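You operate a simulated robot arm through the tools that you are given. There is no shell and no other tool. Be economical: measure what you need, move in short steps, check, and stop when the job is done.

The job below is to be done with a simulated robot arm. You get a single attempt, and the scene is never put back.

TASK
Open the nutrunner bench drawer, fetch the blue plug from the front of the test box bench and stand it in the inside of the nutrunner bench drawer and shut the drawer again. Then put the paint pen from the shelf of the control post on the front of the test box bench. Then take the orange spacer block and put it on the bottom shelf of the nutrunner bench. Then press the trolley lamp button to switch it on. Then take the orange tag and put it on the white spacer on the top of the nutrunner bench. Then turn the nutrunner program dial to 1. Then take the bolt on the light table and put it away on the top of the orange tug. Then put the click wrench on the top of the store bench away on the shelf under the kit bench. Then push the warmer door shut. Then put two of the black blocks from the top of the kit bench on the shelf under the panel frame. Then put the small parts box marked "Screws" from the top of the trim bench on the light table and the small parts box labelled "Clips" on the shelf under the panel frame. Then pull the left drawer open.

It is judged by the outcome, as a careful person would: the job done as asked, and still so three seconds after it is handed in. It fails if anything else is knocked over, pushed out of place, dropped, spilled or broken.

THE ROBOT
A 7-joint arm with a two-finger parallel gripper on a trunk, on a base that drives. Base frame: it is fixed to the floor where the robot stands at the start and does not move with it; the origin is under the middle of the robot, x ahead of it, y to its left, z up. Lengths are in m, angles in degrees, forces in N, time in s.
With the tool pointing down near the work surface it reaches from about 0.32 to 0.74 m from the robot's upright axis, wherever it stands. Its first joint turns from -115.0 to 115.0 degrees. Places, roughly: nutrunner bench drawer [0.6, -0.1, 0.7]; inside of the nutrunner bench drawer [0.6, -0.2, 0.7]; front of the test box bench [-0.4, -0.8, 0.8]; bottom shelf of the nutrunner bench [1.1, 0, 0.2]; trolley lamp button [-1.1, 1.7, 1.3]; nutrunner program dial [1.3, 0.5, 0.9]; top of the orange tug [4.9, 8.2, 0.6]; shelf under the kit bench [7, 8.1, 0.3]; warmer door [9.2, 8, 0.9]; shelf under the panel frame [8.2, 5.2, 0.5]; light table [6.2, 3.8, 0.9]; left drawer [9.9, 7.7, 0.7]; paint pen [-1.5, 1.5, 1]; orange spacer block [-1.5, 1.25, 1]; bolt [6, 3.75, 1]; click wrench [10, 7.25, 1]; black block [7.25, 8.25, 0.75]; small parts box [7, 4.5, 1]. Payload 3.91 kg.
The tool frame sits at the grasp point between the pads (the TCP): z along the fingers, y along the line on which they close. The tips reach 0.03 m beyond it. The gripper opens to 0.11 m. The fingers are 0.02 m wide and 0.01 m thick; the gripper's body (0.048 by 0.112 m) begins 0.055 m behind the TCP.
Orientation is that of the tool frame in the base frame, as a unit quaternion [x, y, z, w]. With the fingers straight down and closing along the base's y, the tool's x points along the base's -x, its y along +y and its z along -z.

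THE INTERFACE
- The arm moves only by the tool arm_command. Its argument "moves" is a list of rows, each a list of 7 numbers: the opening, from 0 (shut) to 1 (fully open), then the shift along the tool's x, y, z in m, then the turn, a rotation vector about the tool's x, y, z in degrees. In form: [[fingers, dx, dy, dz, rx, ry, rz], ...]. A call has 1 to 20 rows; each row shifts and turns the commanded pose from where the row before left it, along the tool's axes as they then stand. Rows are played at 5 a second. More than 0.05 m and 8.6 degrees between two rows, or a gripper value outside its range, and nothing of the call is played. Where a pose cannot be reached the arm comes as near as it can. A force on the tool above 40 N (or 10 N above the force at the start of the call, whichever is more), or a blocked arm, ends the call early, and 0.2 s more pass. The fingers move at their own pace (about 0.108 m/s each) and stop on an object; they squeeze with about 38 N. The grip force told is the motor's: it shows also when the fingers shut on nothing. Time passes only in rows, and 0.2 s behind the last, so rows that do not move let the fingers close. It gives the time, the measured TCP pose, the force on the tool (base axes), the opening and the grip force at its end, in the units of the frame above (readings bear some noise), and new pictures: "pictures" is both (left out), scene, wrist or none.
- Cameras (640 x 400 px; columns grow to the right, rows downward): "scene" is now at [-0.0366, 0.0812, 1.6488]; the picture's right is [-0.96, -0.28, 0.00], its down [-0.24, 0.82, -0.51] and it looks along [0.14, -0.49, -0.86] (base axes); focal length 256 px, centre (320, 200). "wrist" rides on the gripper at [0.072, 0.017, -0.103] in the tool frame; the picture's right is [-0.23, 0.97, 0.00], its down [-0.76, -0.18, -0.62] and it looks along [-0.61, -0.14, 0.78] (tool axes); focal length 222 px, centre (320, 200). There is no depth. A picture from a camera that has moved, and an enlarged one, comes with that camera's place and axes in the base frame and with its lens. The place of the scene camera against the robot may be out by one fixed shift of up to 0.012 m in any direction.
- raise_lower(by): slides the trunk up (or, below 0, down) by that many m; the arm and the scene camera ride with it, the base frame stays. It gives what a move gives, with no picture.
- base_move(legs): drives the robot by 1 to 6 legs, each [ahead, turn to the left] in m and degrees, along the robot's own axes; the way and the turn of a leg run together, so that a leg with both is an arc; at most 1.5 m and 180 degrees a leg. The arm and the cameras ride along, it lands a little off, and it stops where it bumps. It gives what a move gives, and a new picture of the scene camera.
- pan_tilt(pan, tilt): turns the head with the scene camera to pan (to the left, within 155 degrees either way) and tilt (down, from -29 to 69), counted from straight ahead of the robot. It gives what a move gives, and a new picture of the scene camera.
- zoom(camera, box): a new picture of the part [left, top, right, bottom] of that camera's present view, enlarged. It takes no simulated time.
- hand_in(): hands the job in; it is judged then, once.

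Go step by step. Nothing tells you exact positions but the pictures and the camera data: compare them with the known pose of the tool, close in by small moves and look again before you grip or let go. The budget is 588 turns and 360 pictures, counting those below and the enlarged ones. Unless the task says otherwise, let go and move clear before handing in, and close with one line.

The tools are called as a command line: name --pt "numbers of a row" for each row, then --argument value for the rest, lists and objects as JSON in quotes. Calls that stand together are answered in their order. arm_command: Moves the arm, as the interface text tells. Its arguments: {"type":"object","properties":{"moves":{"type":"array"},"pictures":{"type":"string","enum":["both","scene","wrist","none"]}},"required":["moves"]} The other tools are called the same way: raise_lower (by) slides the trunk up or down; base_move (legs) drives the base; pan_tilt (pan, tilt) turns the head that bears the scene camera; zoom (camera, box) takes an enlarged picture of a part of a camera's view; hand_in () hands the job in.

At the start:

```text
t: 0.0
ee_pos: [0.3701, -0.3944, 1.1417]
ee_rot: [0.0, 1.0, 0.0, 0.0]
force: [0.2, -0.1, -0.3]
grip_width: 0.11
finger_force: 0.1
trunk travel left (down, up): [-0.775, 0.215]
robot x, y, heading: [-0.0005, 0.0032, -0.1]
head pan, tilt: [-73.8, 59.1]
```

scene: 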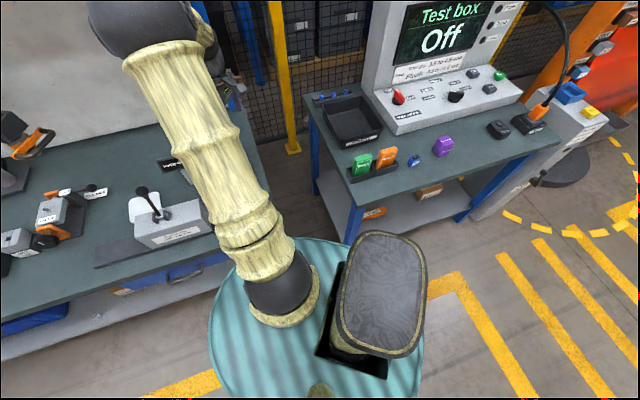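
wrist: 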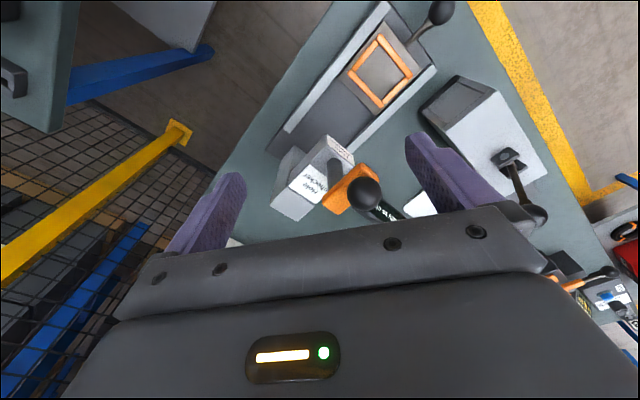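

I see the test box bench to the right with a small blue plug on it and the nutrunner bench ahead. I look at the nutrunner bench first.

pan_tilt --pan 0 --tilt 45

zoom --camera "scene" --box '[0, 0, 640, 400]'

```text
t: 1.5
ee_pos: [0.3714, -0.3965, 1.1421]
ee_rot: [0.0, 1.0, 0.0, 0.0]
force: [0.0, 0.8, 0.3]
grip_width: 0.1098
finger_force: 0.1
trunk travel left (down, up): [-0.775, 0.215]
robot x, y, heading: [-0.0017, -0.0022, -0.1]
head pan, tilt: [0.0, 45.0]
camera scene: at [0.0259, 0.1462, 1.6672], right [0.0, -1.0, 0.0], down [-0.71, 0.0, -0.71], along [0.71, 0.0, -0.71], focal length 256 px, centre (320, 200)
```

scene: 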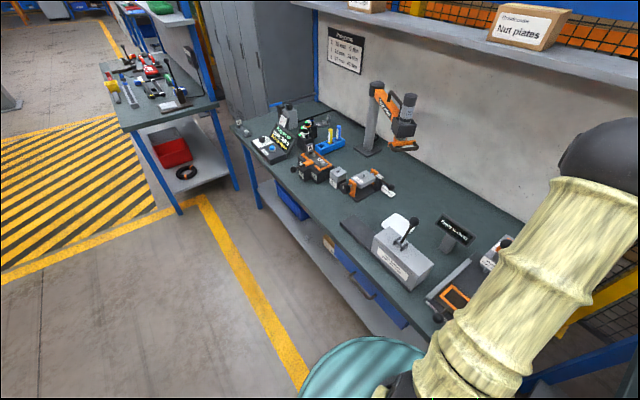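

```text
1.00 times, centred on (320, 200) of scene
camera zoom: at [0.0259, 0.1462, 1.6672], right [0.0, -1.0, 0.0], down [-0.71, 0.0, -0.71], along [0.71, 0.0, -0.71], focal length 256 px, centre (320, 200)
```

zoom: 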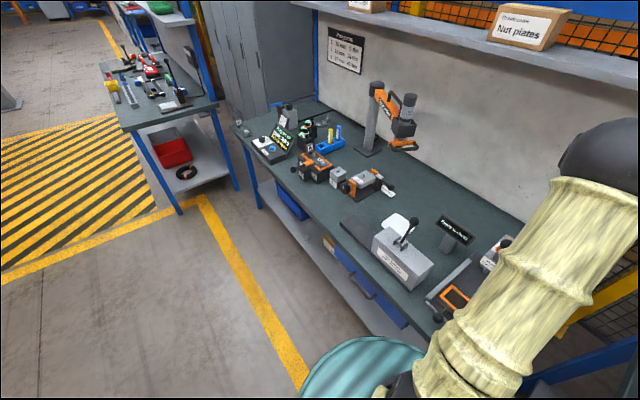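

zoom --camera "scene" --box '[230, 180, 470, 330]'

zoom --camera "scene" --box '[220, 80, 420, 205]'

```text
2.67 times, centred on (350, 255) of scene
camera zoom: at [0.0259, 0.1462, 1.6672], right [0.0, -1.0, 0.0], down [-0.71, 0.0, -0.71], along [0.71, 0.0, -0.71], focal length 684 px, centre (240, 53)
```

zoom: 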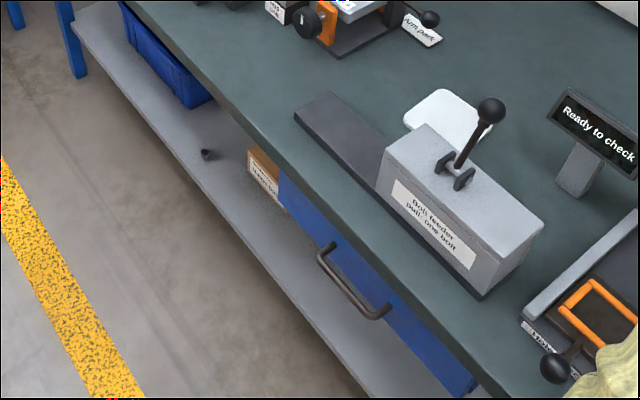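

```text
3.20 times, centred on (320, 142) of scene
camera zoom: at [0.0259, 0.1462, 1.6672], right [0.0, -1.0, 0.0], down [-0.71, 0.0, -0.71], along [0.71, 0.0, -0.71], focal length 820 px, centre (320, 384)
```

zoom: 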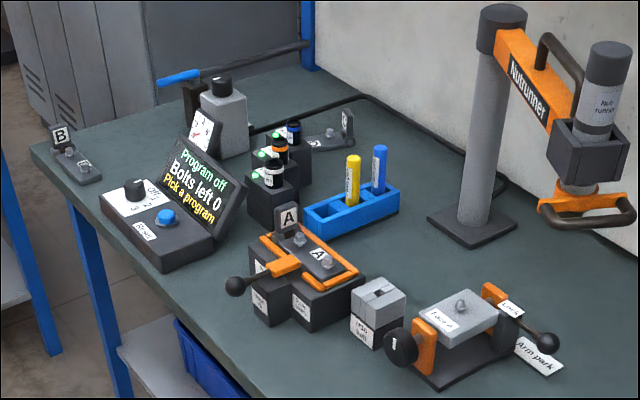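

pan_tilt --pan 75 --tilt 35

pan_tilt --pan 140 --tilt 30

pan_tilt --pan -130 --tilt 30

```text
t: 2.9
ee_pos: [0.3715, -0.3956, 1.1432]
ee_rot: [0.0, 1.0, -0.001, -0.001]
force: [0.4, -0.6, 1.0]
grip_width: 0.11
finger_force: 0.0
trunk travel left (down, up): [-0.775, 0.215]
robot x, y, heading: [0.0027, 0.0049, 0.3]
head pan, tilt: [75.0, 35.0]
camera scene: at [-0.0326, 0.2313, 1.682], right [0.97, -0.26, 0.0], down [-0.15, -0.55, -0.82], along [0.21, 0.79, -0.57], focal length 256 px, centre (320, 200)
```

scene: 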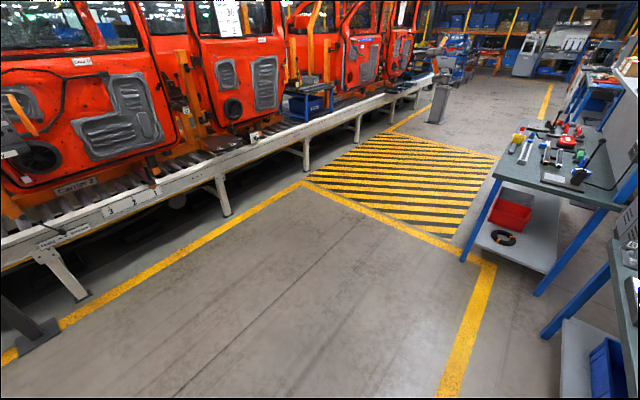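

```text
t: 4.3
ee_pos: [0.37, -0.396, 1.1433]
ee_rot: [0.0, 1.0, 0.0, 0.0]
force: [0.4, -0.8, 1.2]
grip_width: 0.1103
finger_force: 0.0
trunk travel left (down, up): [-0.775, 0.215]
robot x, y, heading: [-0.0006, 0.0013, 0.0]
head pan, tilt: [140.0, 30.0]
camera scene: at [-0.1247, 0.2045, 1.6898], right [0.64, 0.77, 0.0], down [0.38, -0.32, -0.87], along [-0.66, 0.56, -0.5], focal length 256 px, centre (320, 200)
```

scene: 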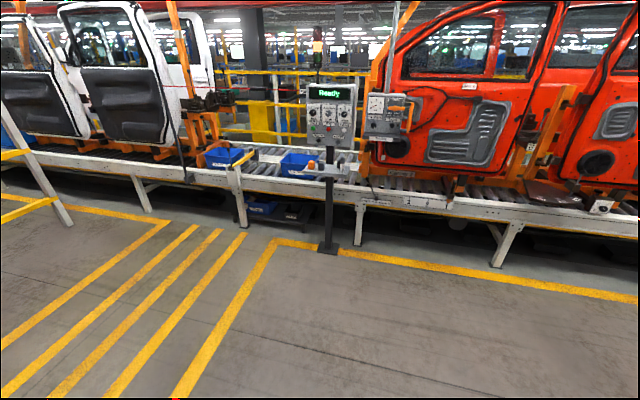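

```text
t: 8.0
ee_pos: [0.3713, -0.3947, 1.1425]
ee_rot: [0.0, 1.0, 0.001, 0.0]
force: [-0.4, -0.6, -0.6]
grip_width: 0.1098
finger_force: 0.2
trunk travel left (down, up): [-0.775, 0.215]
robot x, y, heading: [0.0034, -0.0007, 0.4]
head pan, tilt: [-130.0, 30.0]
camera scene: at [-0.1135, 0.0769, 1.6898], right [-0.77, 0.64, 0.0], down [0.32, 0.38, -0.87], along [-0.56, -0.66, -0.5], focal length 256 px, centre (320, 200)
```

scene: 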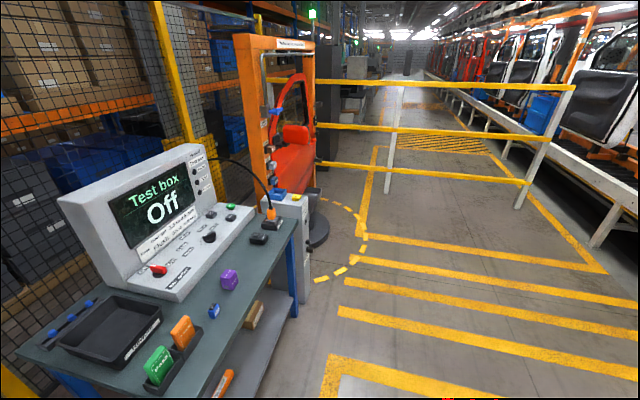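

Floor is free on the left. I drive to face the drawer squarely from about 0.85 m.

base_move --legs '[[0, 90], [0.68, 0], [0, -145.6]]'

pan_tilt --pan 0 --tilt 40

```text
t: 10.7
ee_pos: [0.5422, 0.0175, 1.1432]
ee_rot: [-0.41, 0.912, 0.0, -0.001]
force: [0.3, -0.4, -0.3]
grip_width: 0.11
finger_force: 0.1
trunk travel left (down, up): [-0.775, 0.215]
robot x, y, heading: [0.004, 0.0021, 48.1]
head pan, tilt: [-130.0, 30.0]
stopped in leg 1: the robot was blocked; the commanded pose is now the measured one
camera scene: at [-0.1357, -0.0385, 1.6898], right [-0.99, -0.14, 0.0], down [-0.07, 0.49, -0.87], along [0.12, -0.86, -0.5], focal length 256 px, centre (320, 200)
```

scene: 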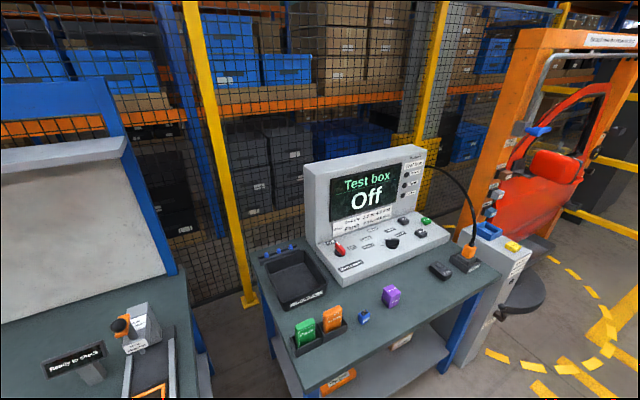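

```text
t: 12.8
ee_pos: [0.5423, 0.0164, 1.1431]
ee_rot: [-0.41, 0.912, -0.001, 0.0]
force: [0.0, -0.6, -0.1]
grip_width: 0.1101
finger_force: 0.0
trunk travel left (down, up): [-0.775, 0.215]
robot x, y, heading: [-0.0007, 0.001, 48.3]
head pan, tilt: [0.0, 40.0]
camera scene: at [-0.0921, 0.1147, 1.6745], right [0.74, -0.67, 0.0], down [-0.43, -0.48, -0.77], along [0.51, 0.57, -0.64], focal length 256 px, centre (320, 200)
```

scene: 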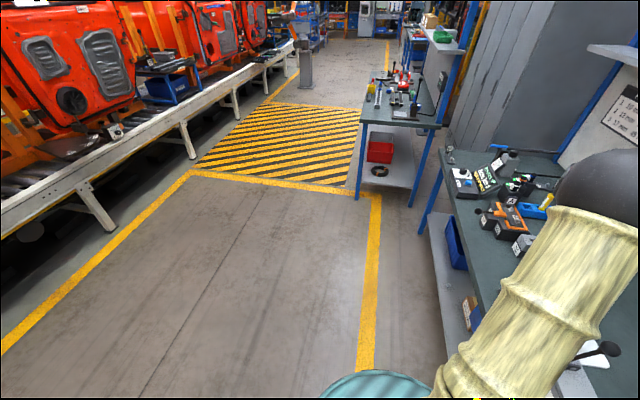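

base_move --legs '[[0.5, 0], [0, 90], [0.45, 0], [0, -97], [0, -97]]'

```text
t: 30.3
ee_pos: [-0.119, 0.1537, 1.1429]
ee_rot: [0.477, 0.879, 0.001, -0.001]
force: [-0.2, 0.0, -0.2]
grip_width: 0.11
finger_force: 0.1
trunk travel left (down, up): [-0.775, 0.215]
robot x, y, heading: [0.0115, 0.6801, -57.7]
head pan, tilt: [0.0, 40.0]
camera scene: at [0.1575, 0.7359, 1.6745], right [-0.84, -0.54, 0.0], down [-0.35, 0.54, -0.77], along [0.41, -0.64, -0.64], focal length 256 px, centre (320, 200)
```

scene: 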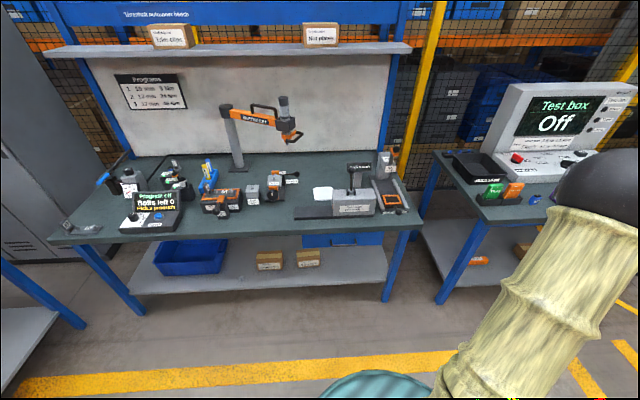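

zoom --camera "scene" --box '[260, 180, 440, 292]'

zoom --camera "scene" --box '[40, 160, 240, 285]'

```text
3.56 times, centred on (350, 236) of scene
camera zoom: at [0.1575, 0.7359, 1.6745], right [-0.84, -0.54, 0.0], down [-0.35, 0.54, -0.77], along [0.41, -0.64, -0.64], focal length 912 px, centre (213, 72)
```

zoom: 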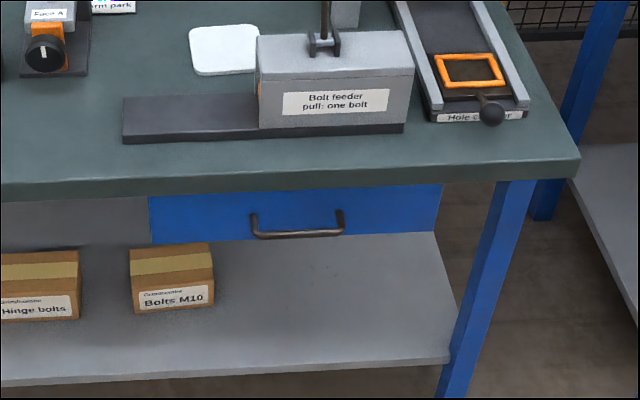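

```text
3.20 times, centred on (140, 222) of scene
camera zoom: at [0.1575, 0.7359, 1.6745], right [-0.84, -0.54, 0.0], down [-0.35, 0.54, -0.77], along [0.41, -0.64, -0.64], focal length 820 px, centre (896, 128)
```

zoom: 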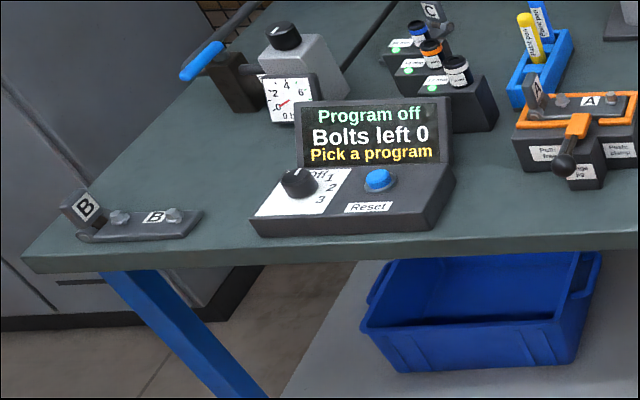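

Bench front normal and handle (0.494, -0.016, 0.70) triangulated consistently. I square up and bring the arm in front with fingers turning horizontal.

base_move --legs '[[0, 3.3]]'

arm_command --pt "1 -0.015 0.049 0 0 0 0" --pt "1 -0.015 0.049 0 0 0 0" --pt "1 -0.015 0.049 0 0 0 0" --pt "1 -0.015 0.049 0 0 0 0" --pt "1 -0.015 0.049 0 0 0 0" --pt "1 -0.015 0.049 0 0 0 0" --pt "1 -0.015 0.049 0 0 0 0" --pt "1 -0.015 0.049 0 0 0 0" --pictures "none"

arm_command --pt "1 0 0 0 0 -8.2 0" --pt "1 0 0 0 0 -8.2 0" --pt "1 0 0 0 0 -8.2 0" --pt "1 0 0 0 0 -8.2 0" --pt "1 0 0 0 0 -8.2 0" --pt "1 0 0 0 0 -8.2 0" --pt "1 0 0 0 0 -8.2 0" --pt "1 0 0 0 0 -8.2 0" --pt "1 0 0 0 0 -8.2 0" --pt "1 0 0 0 0 -8.2 0" --pt "1 0 0 0 0 -8 0" --pictures "none"

```text
t: 31.1
ee_pos: [-0.0857, 0.1478, 1.1427]
ee_rot: [0.452, 0.892, -0.001, -0.001]
force: [0.4, 0.1, 0.8]
grip_width: 0.1101
finger_force: 0.1
trunk travel left (down, up): [-0.775, 0.215]
robot x, y, heading: [0.0103, 0.677, -54.1]
head pan, tilt: [0.0, 40.0]
camera scene: at [0.1542, 0.7444, 1.6744], right [-0.81, -0.59, 0.0], down [-0.38, 0.52, -0.77], along [0.45, -0.62, -0.64], focal length 256 px, centre (320, 200)
```

scene: 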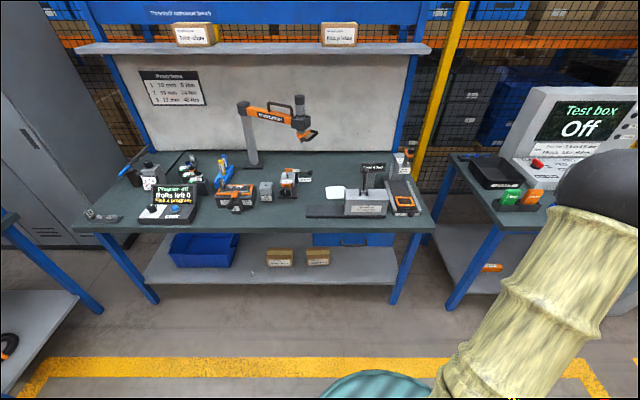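

```text
refused: row 1 steps farther than a row can; nothing moved
```

```text
t: 33.5
ee_pos: [-0.0861, 0.1478, 1.142]
ee_rot: [0.318, 0.631, -0.319, 0.631]
force: [-0.8, 0.3, 0.0]
grip_width: 0.1101
finger_force: 0.0
trunk travel left (down, up): [-0.775, 0.215]
robot x, y, heading: [0.0145, 0.6808, -54.0]
head pan, tilt: [0.0, 40.0]
```

arm_command --pt "1 0 0.045 0.02 0 0 0" --pt "1 0 0.045 0.02 0 0 0" --pt "1 0 0.045 0.02 0 0 0" --pt "1 0 0.045 0.02 0 0 0" --pt "1 0 0.045 0.02 0 0 0" --pt "1 0 0.045 0.02 0 0 0" --pt "1 0 0.045 0.02 0 0 0" --pt "1 0 0.045 0.02 0 0 0" --pictures "none"

arm_command --pt "1 0 0 0 0 0 8.2" --pt "1 0 0 0 0 0 8.2" --pt "1 0 0 0 0 0 8.2" --pt "1 0 0 0 0 0 8.2" --pt "1 0 0 0 0 0 8.2" --pt "1 0 0 0 0 0 8.2" --pt "1 0 0 0 0 0 8.2" --pt "1 0 0 0 0 0 8.2" --pt "1 0 0 0 0 0 8.2" --pt "1 0 0 0 0 0 8.2" --pt "1 0 0 0 0 0 8" --pictures "none"

raise_lower --by -0.44

arm_command --pt "1 0 0 0 0 0 0"

```text
t: 35.4
ee_pos: [0.2698, 0.1991, 1.1461]
ee_rot: [0.314, 0.635, -0.312, 0.633]
force: [0.2, 0.3, -0.1]
grip_width: 0.1101
finger_force: 0.1
out of reach, approached as far as the arm can: row 5, 6, 8
trunk travel left (down, up): [-0.775, 0.215]
robot x, y, heading: [0.0127, 0.6797, -53.9]
head pan, tilt: [0.0, 40.0]
```

```text
t: 37.8
ee_pos: [0.2646, 0.2012, 1.1446]
ee_rot: [0.672, 0.22, 0.222, 0.671]
force: [0.2, 0.9, 0.3]
grip_width: 0.1098
finger_force: 0.0
trunk travel left (down, up): [-0.775, 0.215]
robot x, y, heading: [0.0115, 0.6812, -54.1]
head pan, tilt: [0.0, 40.0]
```

```text
refused: -0.44 is not a number from -0.4 to 0.4
```

```text
t: 38.1
ee_pos: [0.2657, 0.2004, 1.1454]
ee_rot: [0.673, 0.22, 0.22, 0.671]
force: [0.4, 0.5, 0.4]
grip_width: 0.11
finger_force: 0.1
trunk travel left (down, up): [-0.775, 0.215]
robot x, y, heading: [0.0082, 0.6825, -53.7]
head pan, tilt: [0.0, 40.0]
camera scene: at [0.1538, 0.7443, 1.6744], right [-0.81, -0.59, 0.0], down [-0.38, 0.52, -0.77], along [0.45, -0.62, -0.64], focal length 256 px, centre (320, 200)
camera wrist: at [0.2633, 0.3275, 1.1624], right [-0.18, -0.14, 0.97], down [-0.98, 0.05, -0.18], along [-0.02, -0.99, -0.14], focal length 222 px, centre (320, 200)
```

scene: 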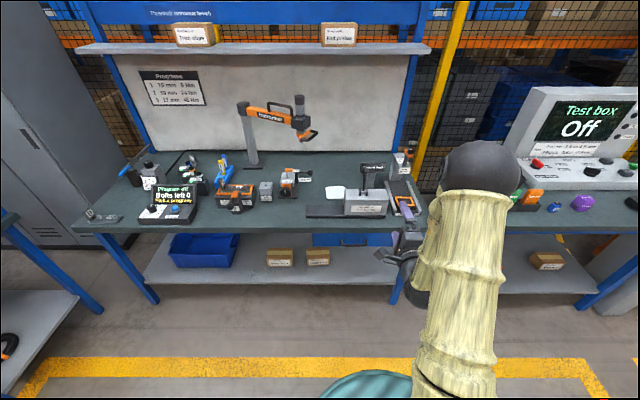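
wrist: 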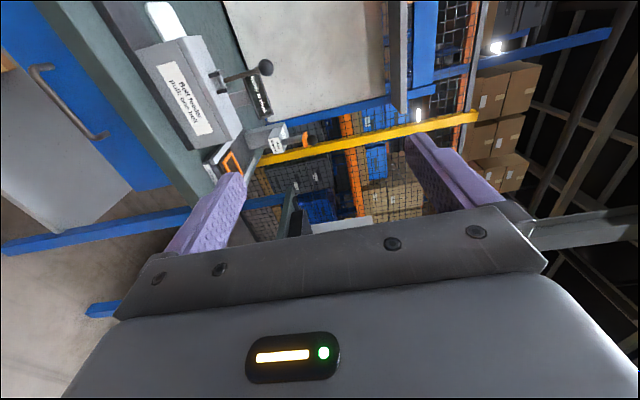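

raise_lower --by -0.4

arm_command --pt "1 0.028 -0.023 0.03 0 0 0" --pt "1 0.028 -0.022 0.03 0 0 0" --pt "1 0 0 0.045 0 0 0" --pt "1 0 0 0.045 0 0 0" --pt "1 0 0 0 0 0 0"

```text
t: 42.0
ee_pos: [0.2651, 0.2015, 0.7448]
ee_rot: [0.672, 0.222, 0.22, 0.672]
force: [0.3, 0.0, -0.4]
grip_width: 0.1099
finger_force: 0.1
trunk travel left (down, up): [-0.375, 0.615]
robot x, y, heading: [0.0137, 0.6795, -54.0]
head pan, tilt: [0.0, 40.0]
```

```text
t: 43.2
ee_pos: [0.4, 0.1112, 0.6865]
ee_rot: [0.668, 0.221, 0.222, 0.675]
force: [-0.4, -0.3, 0.1]
grip_width: 0.1102
finger_force: 0.1
out of reach, approached as far as the arm can: row 3, 4
trunk travel left (down, up): [-0.375, 0.615]
robot x, y, heading: [0.0108, 0.6815, -54.0]
head pan, tilt: [0.0, 40.0]
camera scene: at [0.154, 0.744, 1.2744], right [-0.81, -0.59, 0.0], down [-0.38, 0.52, -0.77], along [0.45, -0.62, -0.64], focal length 256 px, centre (320, 200)
camera wrist: at [0.3967, 0.2382, 0.7026], right [-0.19, -0.13, 0.97], down [-0.98, 0.05, -0.18], along [-0.02, -0.99, -0.13], focal length 222 px, centre (320, 200)
```

scene: 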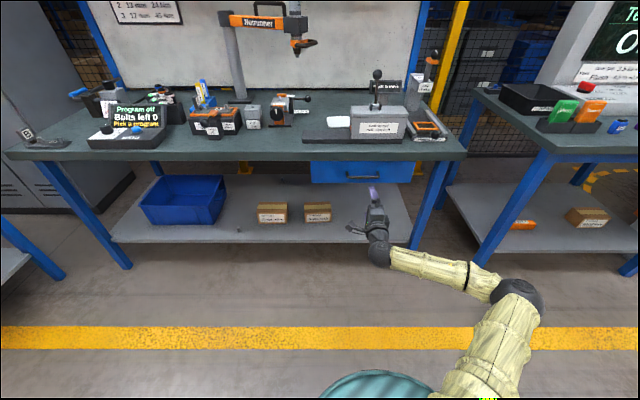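
wrist: 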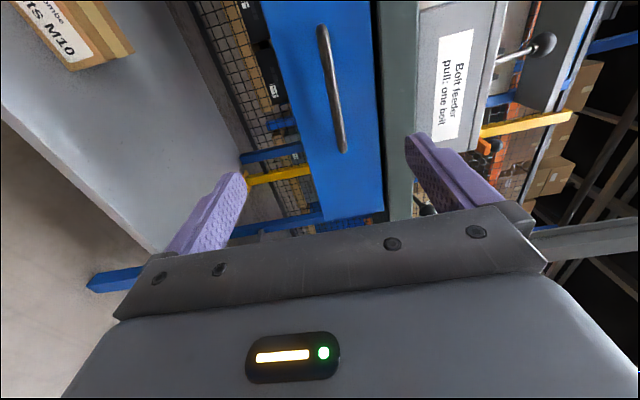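

arm_command --pt "1 0 0.018 0 0 0 0" --pt "1 0 0 0 0 0 0" --pictures "none"

base_move --legs '[[0.12, 0]]'

arm_command --pt "1 0 0 0 0 0 0" --pictures "wrist"

```text
t: 43.8
ee_pos: [0.3947, 0.1148, 0.6884]
ee_rot: [0.667, 0.221, 0.222, 0.676]
force: [-0.3, -0.7, -0.3]
grip_width: 0.1099
finger_force: 0.2
out of reach, approached as far as the arm can: row 1
trunk travel left (down, up): [-0.375, 0.615]
robot x, y, heading: [0.0115, 0.6829, -53.8]
head pan, tilt: [0.0, 40.0]
```

```text
t: 45.0
ee_pos: [0.4702, 0.0197, 0.6896]
ee_rot: [0.666, 0.222, 0.224, 0.675]
force: [-0.1, 0.1, 0.1]
grip_width: 0.1098
finger_force: 0.0
trunk travel left (down, up): [-0.375, 0.615]
robot x, y, heading: [0.0793, 0.5845, -53.9]
head pan, tilt: [0.0, 40.0]
camera scene: at [0.2246, 0.6477, 1.2744], right [-0.81, -0.59, 0.0], down [-0.38, 0.52, -0.77], along [0.45, -0.62, -0.64], focal length 256 px, centre (320, 200)
```

scene: 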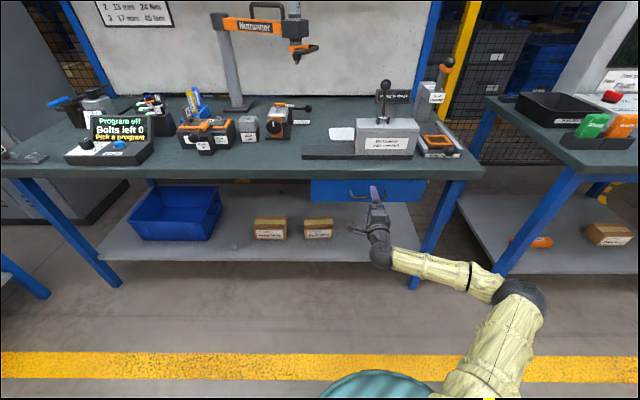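

```text
t: 45.4
ee_pos: [0.4707, 0.0186, 0.6897]
ee_rot: [0.667, 0.222, 0.224, 0.675]
force: [0.5, -0.4, 0.9]
grip_width: 0.1102
finger_force: 0.0
trunk travel left (down, up): [-0.375, 0.615]
robot x, y, heading: [0.0788, 0.5855, -53.7]
head pan, tilt: [0.0, 40.0]
camera wrist: at [0.4656, 0.1457, 0.7054], right [-0.19, -0.13, 0.97], down [-0.98, 0.04, -0.18], along [-0.02, -0.99, -0.13], focal length 222 px, centre (320, 200)
```

wrist: 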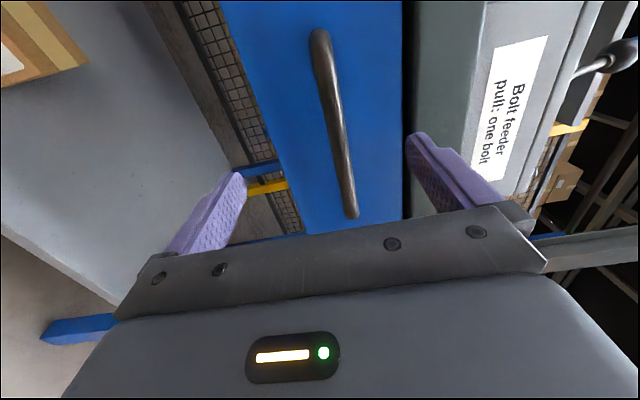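

raise_lower --by 0.014

base_move --legs '[[0.04, 0]]'

arm_command --pt "1 0 0 0 0 0 0" --pictures "wrist"

```text
t: 46.0
ee_pos: [0.4686, 0.0199, 0.7029]
ee_rot: [0.666, 0.223, 0.224, 0.675]
force: [0.4, -0.3, -0.1]
grip_width: 0.11
finger_force: 0.1
trunk travel left (down, up): [-0.389, 0.601]
robot x, y, heading: [0.0831, 0.5838, -53.5]
head pan, tilt: [0.0, 40.0]
```

```text
t: 47.0
ee_pos: [0.4847, -0.0027, 0.7031]
ee_rot: [0.666, 0.222, 0.224, 0.676]
force: [-3.5, 4.2, -0.8]
grip_width: 0.1098
finger_force: 0.1
trunk travel left (down, up): [-0.389, 0.601]
robot x, y, heading: [0.1035, 0.5608, -53.9]
head pan, tilt: [0.0, 40.0]
stopped in leg 1: the force on the tool passed its limit (the readings are from after the stop); the commanded pose is now the measured one
camera scene: at [0.2425, 0.6232, 1.2885], right [-0.81, -0.59, 0.0], down [-0.38, 0.52, -0.77], along [0.45, -0.62, -0.64], focal length 256 px, centre (320, 200)
```

scene: 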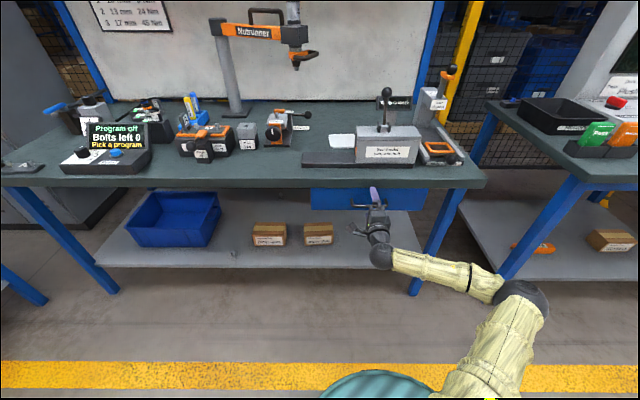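

```text
t: 47.4
ee_pos: [0.4858, -0.0013, 0.703]
ee_rot: [0.665, 0.221, 0.225, 0.677]
force: [-5.1, 5.0, -1.0]
grip_width: 0.1095
finger_force: 0.0
trunk travel left (down, up): [-0.389, 0.601]
robot x, y, heading: [0.1015, 0.5612, -53.6]
head pan, tilt: [0.0, 40.0]
camera wrist: at [0.4816, 0.1237, 0.7189], right [-0.19, -0.12, 0.97], down [-0.98, 0.04, -0.19], along [-0.02, -0.99, -0.13], focal length 222 px, centre (320, 200)
```

wrist: 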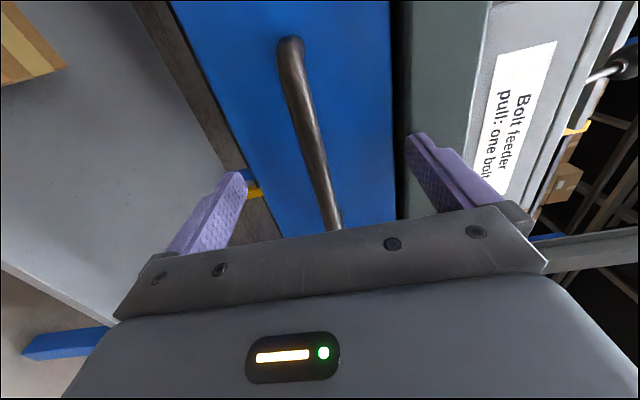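

arm_command --pt "0.9 0 0 -0.03 0 0 0" --pt "0.5 0 0 0 0 0 0" --pt "0.5 0 0 0 0 0 0" --pictures "none"

base_move --legs '[[0.05, 0]]'

arm_command --pt "0.5 0 0 0 0 0 0" --pictures "wrist"

```text
t: 48.2
ee_pos: [0.469, 0.0212, 0.7024]
ee_rot: [0.667, 0.22, 0.224, 0.676]
force: [0.9, 0.3, 0.3]
grip_width: 0.0548
finger_force: 0.1
trunk travel left (down, up): [-0.389, 0.601]
robot x, y, heading: [0.1011, 0.5616, -53.9]
head pan, tilt: [0.0, 40.0]
```

```text
t: 49.1
ee_pos: [0.4894, -0.0082, 0.7018]
ee_rot: [0.669, 0.222, 0.223, 0.674]
force: [-4.4, 2.5, 2.9]
grip_width: 0.0534
finger_force: 0.1
trunk travel left (down, up): [-0.389, 0.601]
robot x, y, heading: [0.1187, 0.5305, -53.7]
head pan, tilt: [0.0, 40.0]
stopped in leg 1: the force on the tool passed its limit (the readings are from after the stop); the commanded pose is now the measured one
camera scene: at [0.2651, 0.5925, 1.2885], right [-0.81, -0.59, 0.0], down [-0.38, 0.52, -0.77], along [0.45, -0.62, -0.64], focal length 256 px, centre (320, 200)
```

scene: 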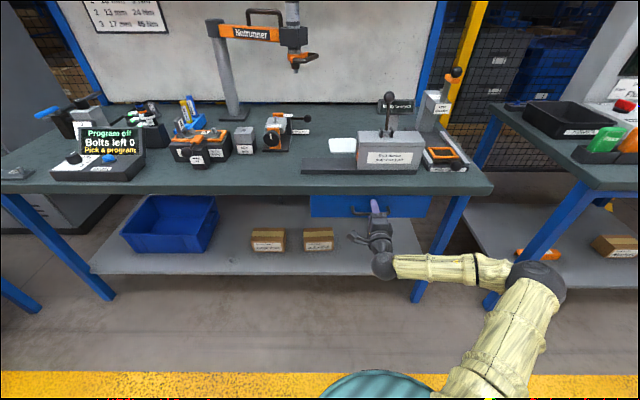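

```text
t: 49.5
ee_pos: [0.4888, -0.0085, 0.7009]
ee_rot: [0.668, 0.222, 0.222, 0.675]
force: [-4.8, 4.5, 3.3]
grip_width: 0.0533
finger_force: 0.0
trunk travel left (down, up): [-0.389, 0.601]
robot x, y, heading: [0.1215, 0.5292, -53.8]
head pan, tilt: [0.0, 40.0]
camera wrist: at [0.4856, 0.118, 0.7178], right [-0.19, -0.13, 0.97], down [-0.98, 0.04, -0.18], along [-0.02, -0.99, -0.13], focal length 222 px, centre (320, 200)
```

wrist: 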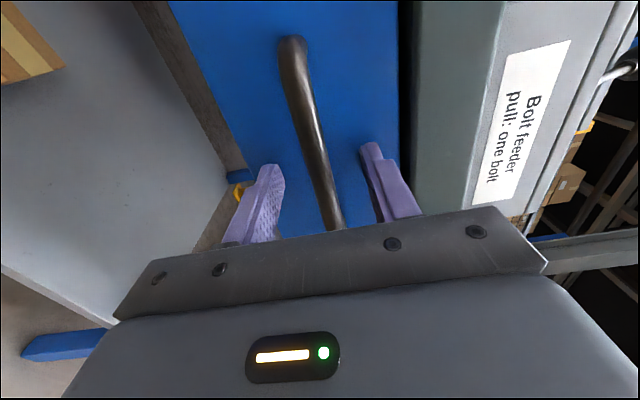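

arm_command --pt "0 0 0 -0.003 0 0 0" --pt "0 0 0 0 0 0 0" --pt "0 0 0 0 0 0 0" --pictures "wrist"

```text
t: 50.3
ee_pos: [0.4869, -0.0058, 0.7043]
ee_rot: [0.665, 0.222, 0.224, 0.677]
force: [2.1, -0.3, 27.6]
grip_width: 0.0116
finger_force: 45.3
trunk travel left (down, up): [-0.389, 0.601]
robot x, y, heading: [0.1229, 0.5253, -53.7]
head pan, tilt: [0.0, 40.0]
camera wrist: at [0.4837, 0.1204, 0.7204], right [-0.19, -0.12, 0.97], down [-0.98, 0.04, -0.19], along [-0.02, -0.99, -0.13], focal length 222 px, centre (320, 200)
```

wrist: 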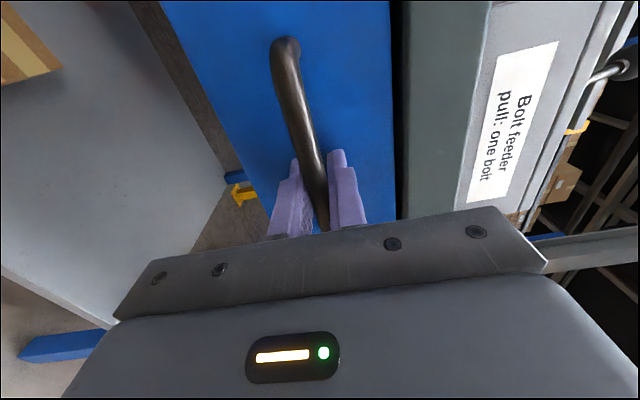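

raise_lower --by 0.005

base_move --legs '[[-0.08, 0]]'

```text
t: 50.9
ee_pos: [0.4873, -0.0069, 0.7055]
ee_rot: [0.669, 0.221, 0.223, 0.674]
force: [2.0, 3.0, 9.9]
grip_width: 0.0118
finger_force: 44.6
trunk travel left (down, up): [-0.394, 0.596]
robot x, y, heading: [0.1255, 0.5266, -53.6]
head pan, tilt: [0.0, 40.0]
```

```text
t: 51.9
ee_pos: [0.4384, 0.0605, 0.7049]
ee_rot: [0.668, 0.222, 0.224, 0.674]
force: [4.1, 4.2, -1.2]
grip_width: 0.0117
finger_force: 44.6
trunk travel left (down, up): [-0.394, 0.596]
robot x, y, heading: [0.0726, 0.5947, -53.3]
head pan, tilt: [0.0, 40.0]
camera scene: at [0.2168, 0.659, 1.2933], right [-0.81, -0.59, 0.0], down [-0.38, 0.52, -0.77], along [0.45, -0.62, -0.64], focal length 256 px, centre (320, 200)
```

scene: 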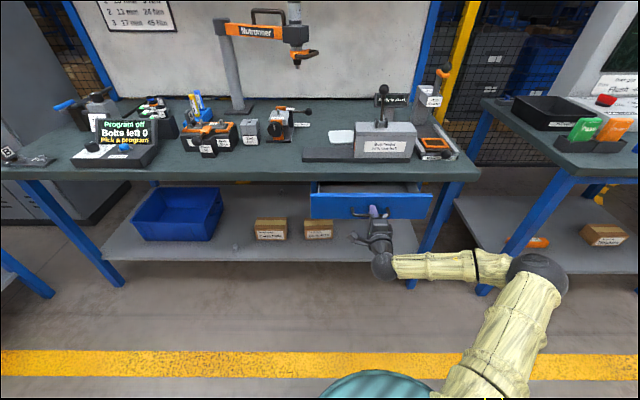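

The drawer follows nicely. I pull further.

base_move --legs '[[-0.08, 0]]'

base_move --legs '[[-0.08, 0]]'

```text
t: 53.0
ee_pos: [0.3933, 0.1227, 0.704]
ee_rot: [0.668, 0.223, 0.224, 0.673]
force: [6.7, 5.3, -1.4]
grip_width: 0.0118
finger_force: 45.1
trunk travel left (down, up): [-0.394, 0.596]
robot x, y, heading: [0.0277, 0.6578, -54.0]
head pan, tilt: [0.0, 40.0]
camera scene: at [0.1708, 0.7219, 1.2934], right [-0.81, -0.59, 0.0], down [-0.38, 0.52, -0.77], along [0.45, -0.62, -0.64], focal length 256 px, centre (320, 200)
```

scene: 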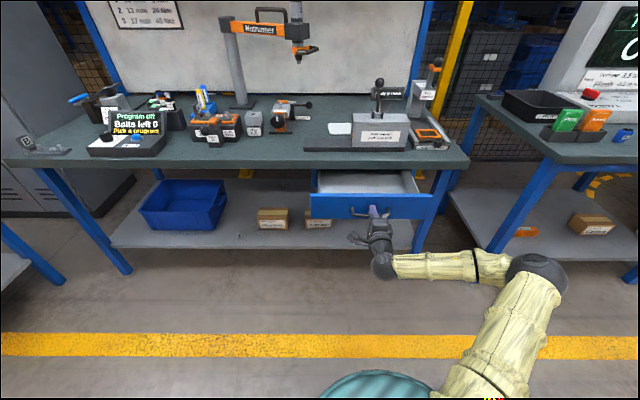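

```text
t: 54.0
ee_pos: [0.3443, 0.192, 0.7054]
ee_rot: [0.668, 0.223, 0.225, 0.673]
force: [0.8, -0.2, 0.5]
grip_width: 0.0119
finger_force: 45.2
trunk travel left (down, up): [-0.394, 0.596]
robot x, y, heading: [-0.0207, 0.7261, -53.6]
head pan, tilt: [0.0, 40.0]
camera scene: at [0.121, 0.7886, 1.2935], right [-0.8, -0.59, 0.0], down [-0.38, 0.52, -0.77], along [0.45, -0.62, -0.64], focal length 256 px, centre (320, 200)
```

scene: 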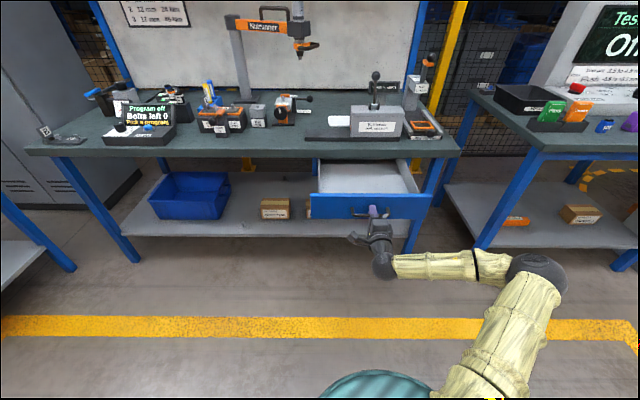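

arm_command --pt "0.5 0 0 0 0 0 0" --pt "0.5 0 0 0 0 0 0" --pt "0.5 0 0 0 0 0 0" --pictures "wrist"

base_move --legs '[[-0.15, 0]]'

raise_lower --by 0.4

arm_command --pt "0.8 0 0 -0.02 0 0 -8.2" --pt "0.8 0 0 -0.02 0 0 -8.2" --pt "0.8 0 0 -0.02 0 0 -8.2" --pt "0.8 0 0 -0.02 0 0 -8.2" --pt "0.8 0 0 -0.02 0 0 -8.2" --pt "0.8 0 0 -0.02 0 0 -8.2" --pt "0.8 0 0 -0.02 0 0 -8.2" --pt "0.8 0 0 -0.02 0 0 -8.2" --pt "0.8 0 0 -0.02 0 0 -8.2" --pt "0.8 0 0 -0.02 0 0 -8.2" --pt "0.8 0 0 0 0 0 -8" --pictures "none"

arm_command --pt "0.8 0 0 0 0 8.2 0" --pt "0.8 0 0 0 0 8.2 0" --pt "0.8 0 0 0 0 8.2 0" --pt "0.8 0 0 0 0 8.2 0" --pt "0.8 0 0 0 0 8.2 0" --pt "0.8 0 0 0 0 8.2 0" --pt "0.8 0 0 0 0 8.2 0" --pt "0.8 0 0 0 0 8.2 0" --pt "0.8 0 0 0 0 8.2 0" --pt "0.8 0 0 0 0 8.2 0" --pt "0.8 0 0 0 0 8 0" --pictures "none"

```text
t: 54.8
ee_pos: [0.3435, 0.1906, 0.7058]
ee_rot: [0.668, 0.223, 0.225, 0.673]
force: [0.1, 0.5, -0.2]
grip_width: 0.055
finger_force: 0.1
trunk travel left (down, up): [-0.394, 0.596]
robot x, y, heading: [-0.0206, 0.7262, -53.5]
head pan, tilt: [0.0, 40.0]
camera wrist: at [0.3402, 0.3172, 0.7214], right [-0.19, -0.13, 0.97], down [-0.98, 0.04, -0.18], along [-0.01, -0.99, -0.14], focal length 222 px, centre (320, 200)
```

wrist: 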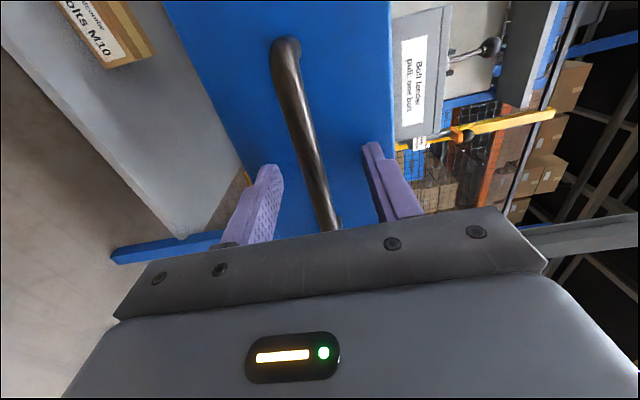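

```text
t: 56.2
ee_pos: [0.2561, 0.313, 0.7039]
ee_rot: [0.668, 0.224, 0.225, 0.673]
force: [0.6, 0.2, 0.1]
grip_width: 0.0552
finger_force: 0.2
trunk travel left (down, up): [-0.394, 0.596]
robot x, y, heading: [-0.111, 0.8461, -53.5]
head pan, tilt: [0.0, 40.0]
camera scene: at [0.0311, 0.9101, 1.2934], right [-0.8, -0.6, 0.0], down [-0.38, 0.52, -0.77], along [0.46, -0.62, -0.64], focal length 256 px, centre (320, 200)
```

scene: 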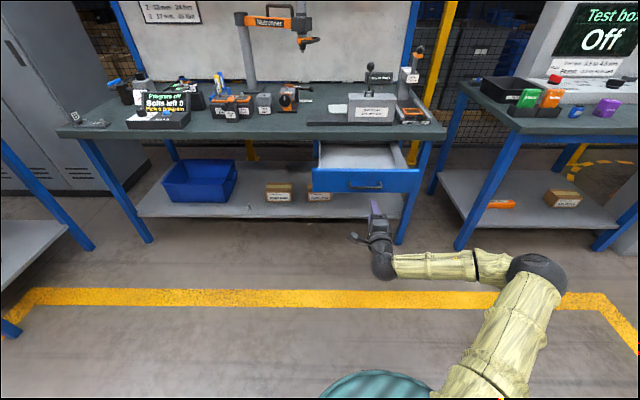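

```text
t: 60.0
ee_pos: [0.2549, 0.3129, 1.1049]
ee_rot: [0.668, 0.224, 0.226, 0.673]
force: [-1.7, -0.2, -1.3]
grip_width: 0.0546
finger_force: 0.0
trunk travel left (down, up): [-0.794, 0.196]
robot x, y, heading: [-0.1099, 0.8487, -53.1]
head pan, tilt: [0.0, 40.0]
```

```text
t: 62.4
ee_pos: [0.1232, 0.3804, 1.0905]
ee_rot: [0.312, 0.633, -0.313, 0.636]
force: [-0.6, 0.1, 0.1]
grip_width: 0.0881
finger_force: 0.0
out of reach, approached as far as the arm can: row 7, 8, 9, 10, 11
trunk travel left (down, up): [-0.794, 0.196]
robot x, y, heading: [-0.1114, 0.8458, -53.5]
head pan, tilt: [0.0, 40.0]
```

```text
t: 64.8
ee_pos: [0.1237, 0.3785, 1.0899]
ee_rot: [0.445, 0.895, -0.002, 0.002]
force: [-0.5, 0.0, 0.2]
grip_width: 0.0883
finger_force: 0.1
trunk travel left (down, up): [-0.794, 0.196]
robot x, y, heading: [-0.1121, 0.8456, -53.4]
head pan, tilt: [0.0, 40.0]
```

base_move --legs '[[0, -90], [0.985, 0], [0, 90], [0.5, 0]]'

arm_command --pt "0.8 0 0 0 0 0 0" --pictures "wrist"

```text
t: 80.2
ee_pos: [-0.3313, -0.6453, 1.0909]
ee_rot: [0.428, 0.904, -0.002, 0.003]
force: [-0.9, -0.6, 0.4]
grip_width: 0.0879
finger_force: 0.0
trunk travel left (down, up): [-0.794, 0.196]
robot x, y, heading: [-0.5864, -0.187, -51.1]
head pan, tilt: [0.0, 40.0]
camera scene: at [-0.4437, -0.1175, 1.6934], right [-0.78, -0.63, 0.0], down [-0.4, 0.5, -0.77], along [0.48, -0.6, -0.64], focal length 256 px, centre (320, 200)
```

scene: 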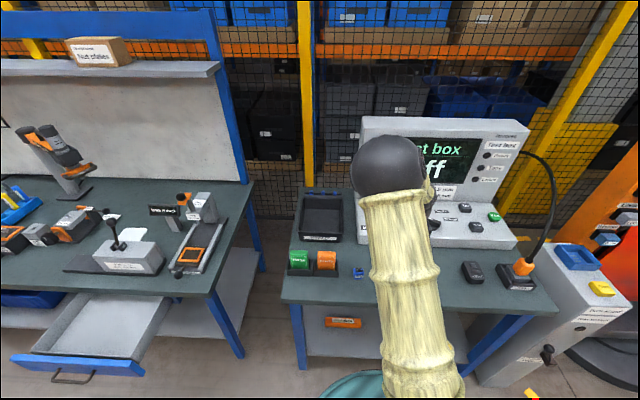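

```text
t: 80.6
ee_pos: [-0.3304, -0.6448, 1.0899]
ee_rot: [0.428, 0.904, -0.001, 0.003]
force: [0.2, -0.1, -0.3]
grip_width: 0.088
finger_force: 0.0
trunk travel left (down, up): [-0.794, 0.196]
robot x, y, heading: [-0.5856, -0.1885, -51.1]
head pan, tilt: [0.0, 40.0]
camera wrist: at [-0.3643, -0.5773, 1.194], right [0.9, 0.44, 0.0], down [0.34, -0.7, 0.63], along [0.28, -0.56, -0.78], focal length 222 px, centre (320, 200)
```

wrist: 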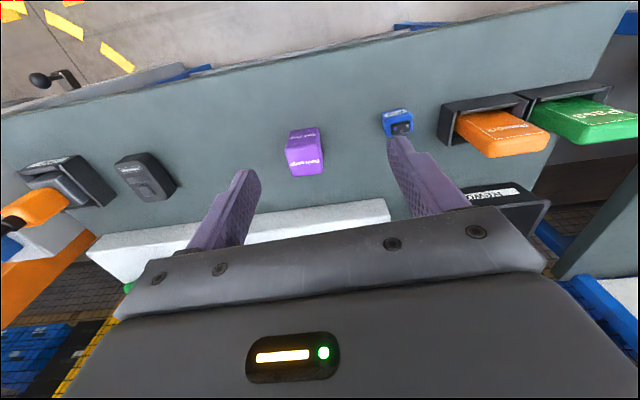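

zoom --camera "scene" --box '[280, 230, 400, 305]'

zoom --camera "wrist" --box '[330, 60, 640, 254]'

```text
5.33 times, centred on (340, 268) of scene
camera zoom: at [-0.4441, -0.117, 1.6934], right [-0.78, -0.63, 0.0], down [-0.4, 0.5, -0.77], along [0.48, -0.6, -0.64], focal length 1367 px, centre (213, -160)
```

zoom: 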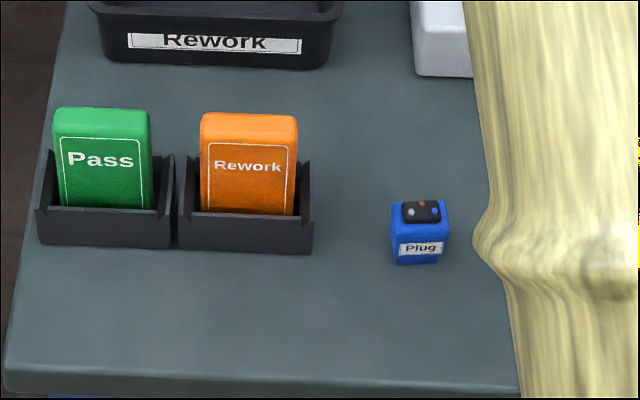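

```text
2.06 times, centred on (485, 157) of wrist
camera zoom: at [-0.3643, -0.5773, 1.194], right [0.9, 0.44, 0.0], down [0.34, -0.7, 0.63], along [0.28, -0.56, -0.78], focal length 458 px, centre (-20, 289)
```

zoom: 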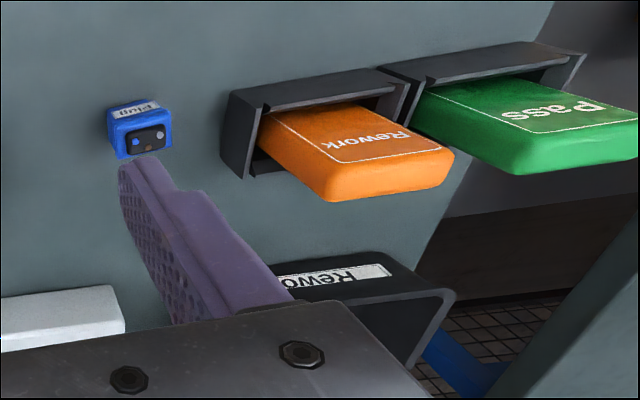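

arm_command --pt "0.6 -0.024 0.034 0.02 0 0 3.7" --pt "0.6 -0.024 0.034 0.02 0 0 0" --pt "0.6 -0.024 0.034 0.02 0 0 0" --pt "0.6 0 0 0.04 0 0 0" --pt "0.6 0 0 0.02 0 0 0" --pt "0.6 0 0 0 0 0 0"

```text
t: 82.0
ee_pos: [-0.2046, -0.6407, 0.9732]
ee_rot: [0.457, 0.889, -0.002, 0.003]
force: [-0.2, 0.5, -0.5]
grip_width: 0.0659
finger_force: 0.0
trunk travel left (down, up): [-0.794, 0.196]
robot x, y, heading: [-0.5835, -0.1846, -51.3]
head pan, tilt: [0.0, 40.0]
camera scene: at [-0.4444, -0.1167, 1.6935], right [-0.78, -0.63, 0.0], down [-0.4, 0.5, -0.77], along [0.48, -0.6, -0.64], focal length 256 px, centre (320, 200)
camera wrist: at [-0.2331, -0.5722, 1.0762], right [0.92, 0.38, 0.0], down [0.3, -0.72, 0.63], along [0.24, -0.58, -0.78], focal length 222 px, centre (320, 200)
```

scene: 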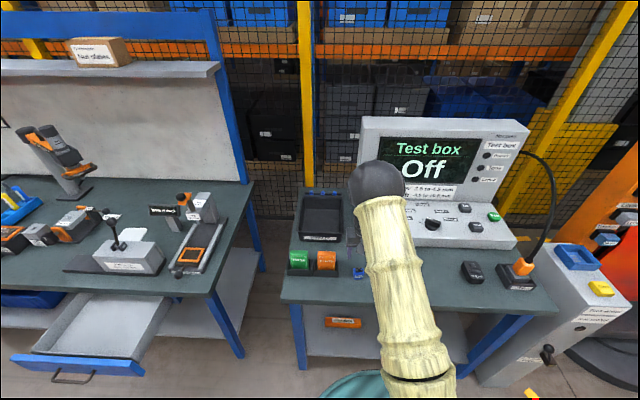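
wrist: 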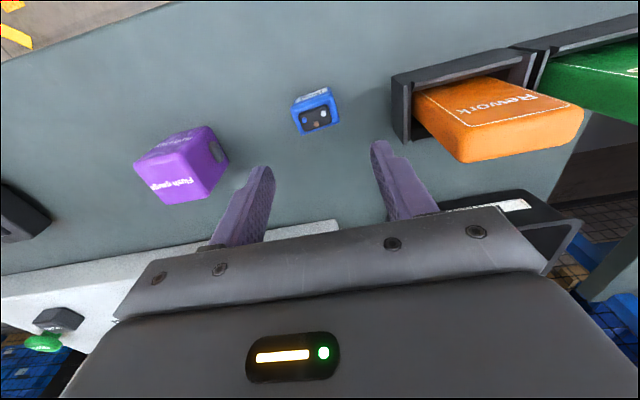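

arm_command --pt "0.6 0 0 0.04 0 0 0" --pt "0.6 0 0 0.03 0 0 0" --pt "0.6 0 0 0 0 0 0" --pictures "wrist"

zoom --camera "scene" --box '[280, 230, 400, 305]'

```text
t: 82.8
ee_pos: [-0.2066, -0.643, 0.903]
ee_rot: [0.457, 0.889, -0.001, 0.003]
force: [-0.1, 0.2, -0.7]
grip_width: 0.066
finger_force: 0.0
trunk travel left (down, up): [-0.794, 0.196]
robot x, y, heading: [-0.5865, -0.185, -51.2]
head pan, tilt: [0.0, 40.0]
camera wrist: at [-0.2344, -0.5742, 1.0066], right [0.92, 0.38, 0.0], down [0.3, -0.72, 0.63], along [0.24, -0.58, -0.78], focal length 222 px, centre (320, 200)
```

wrist: 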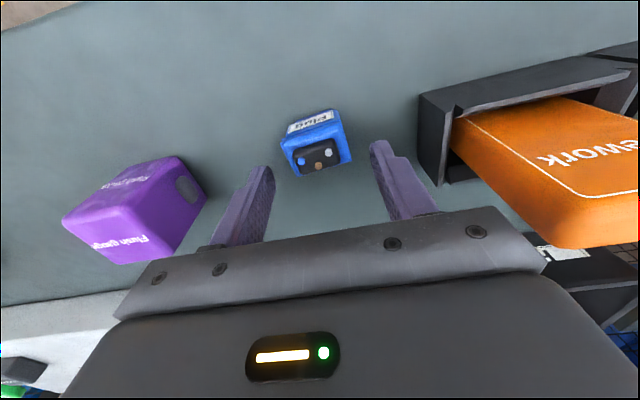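

```text
5.33 times, centred on (340, 268) of scene
camera zoom: at [-0.4443, -0.1166, 1.6934], right [-0.78, -0.63, 0.0], down [-0.4, 0.5, -0.77], along [0.48, -0.6, -0.64], focal length 1367 px, centre (213, -160)
```

zoom: 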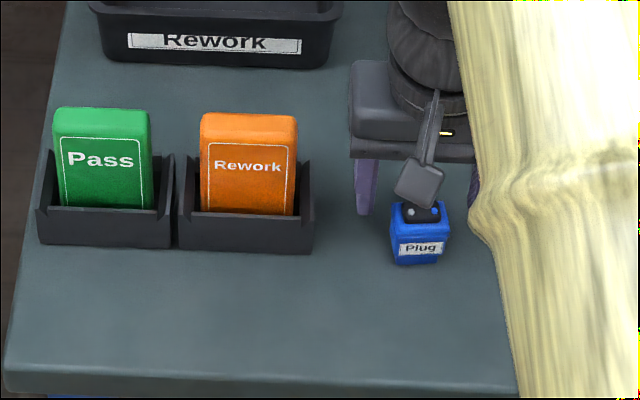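

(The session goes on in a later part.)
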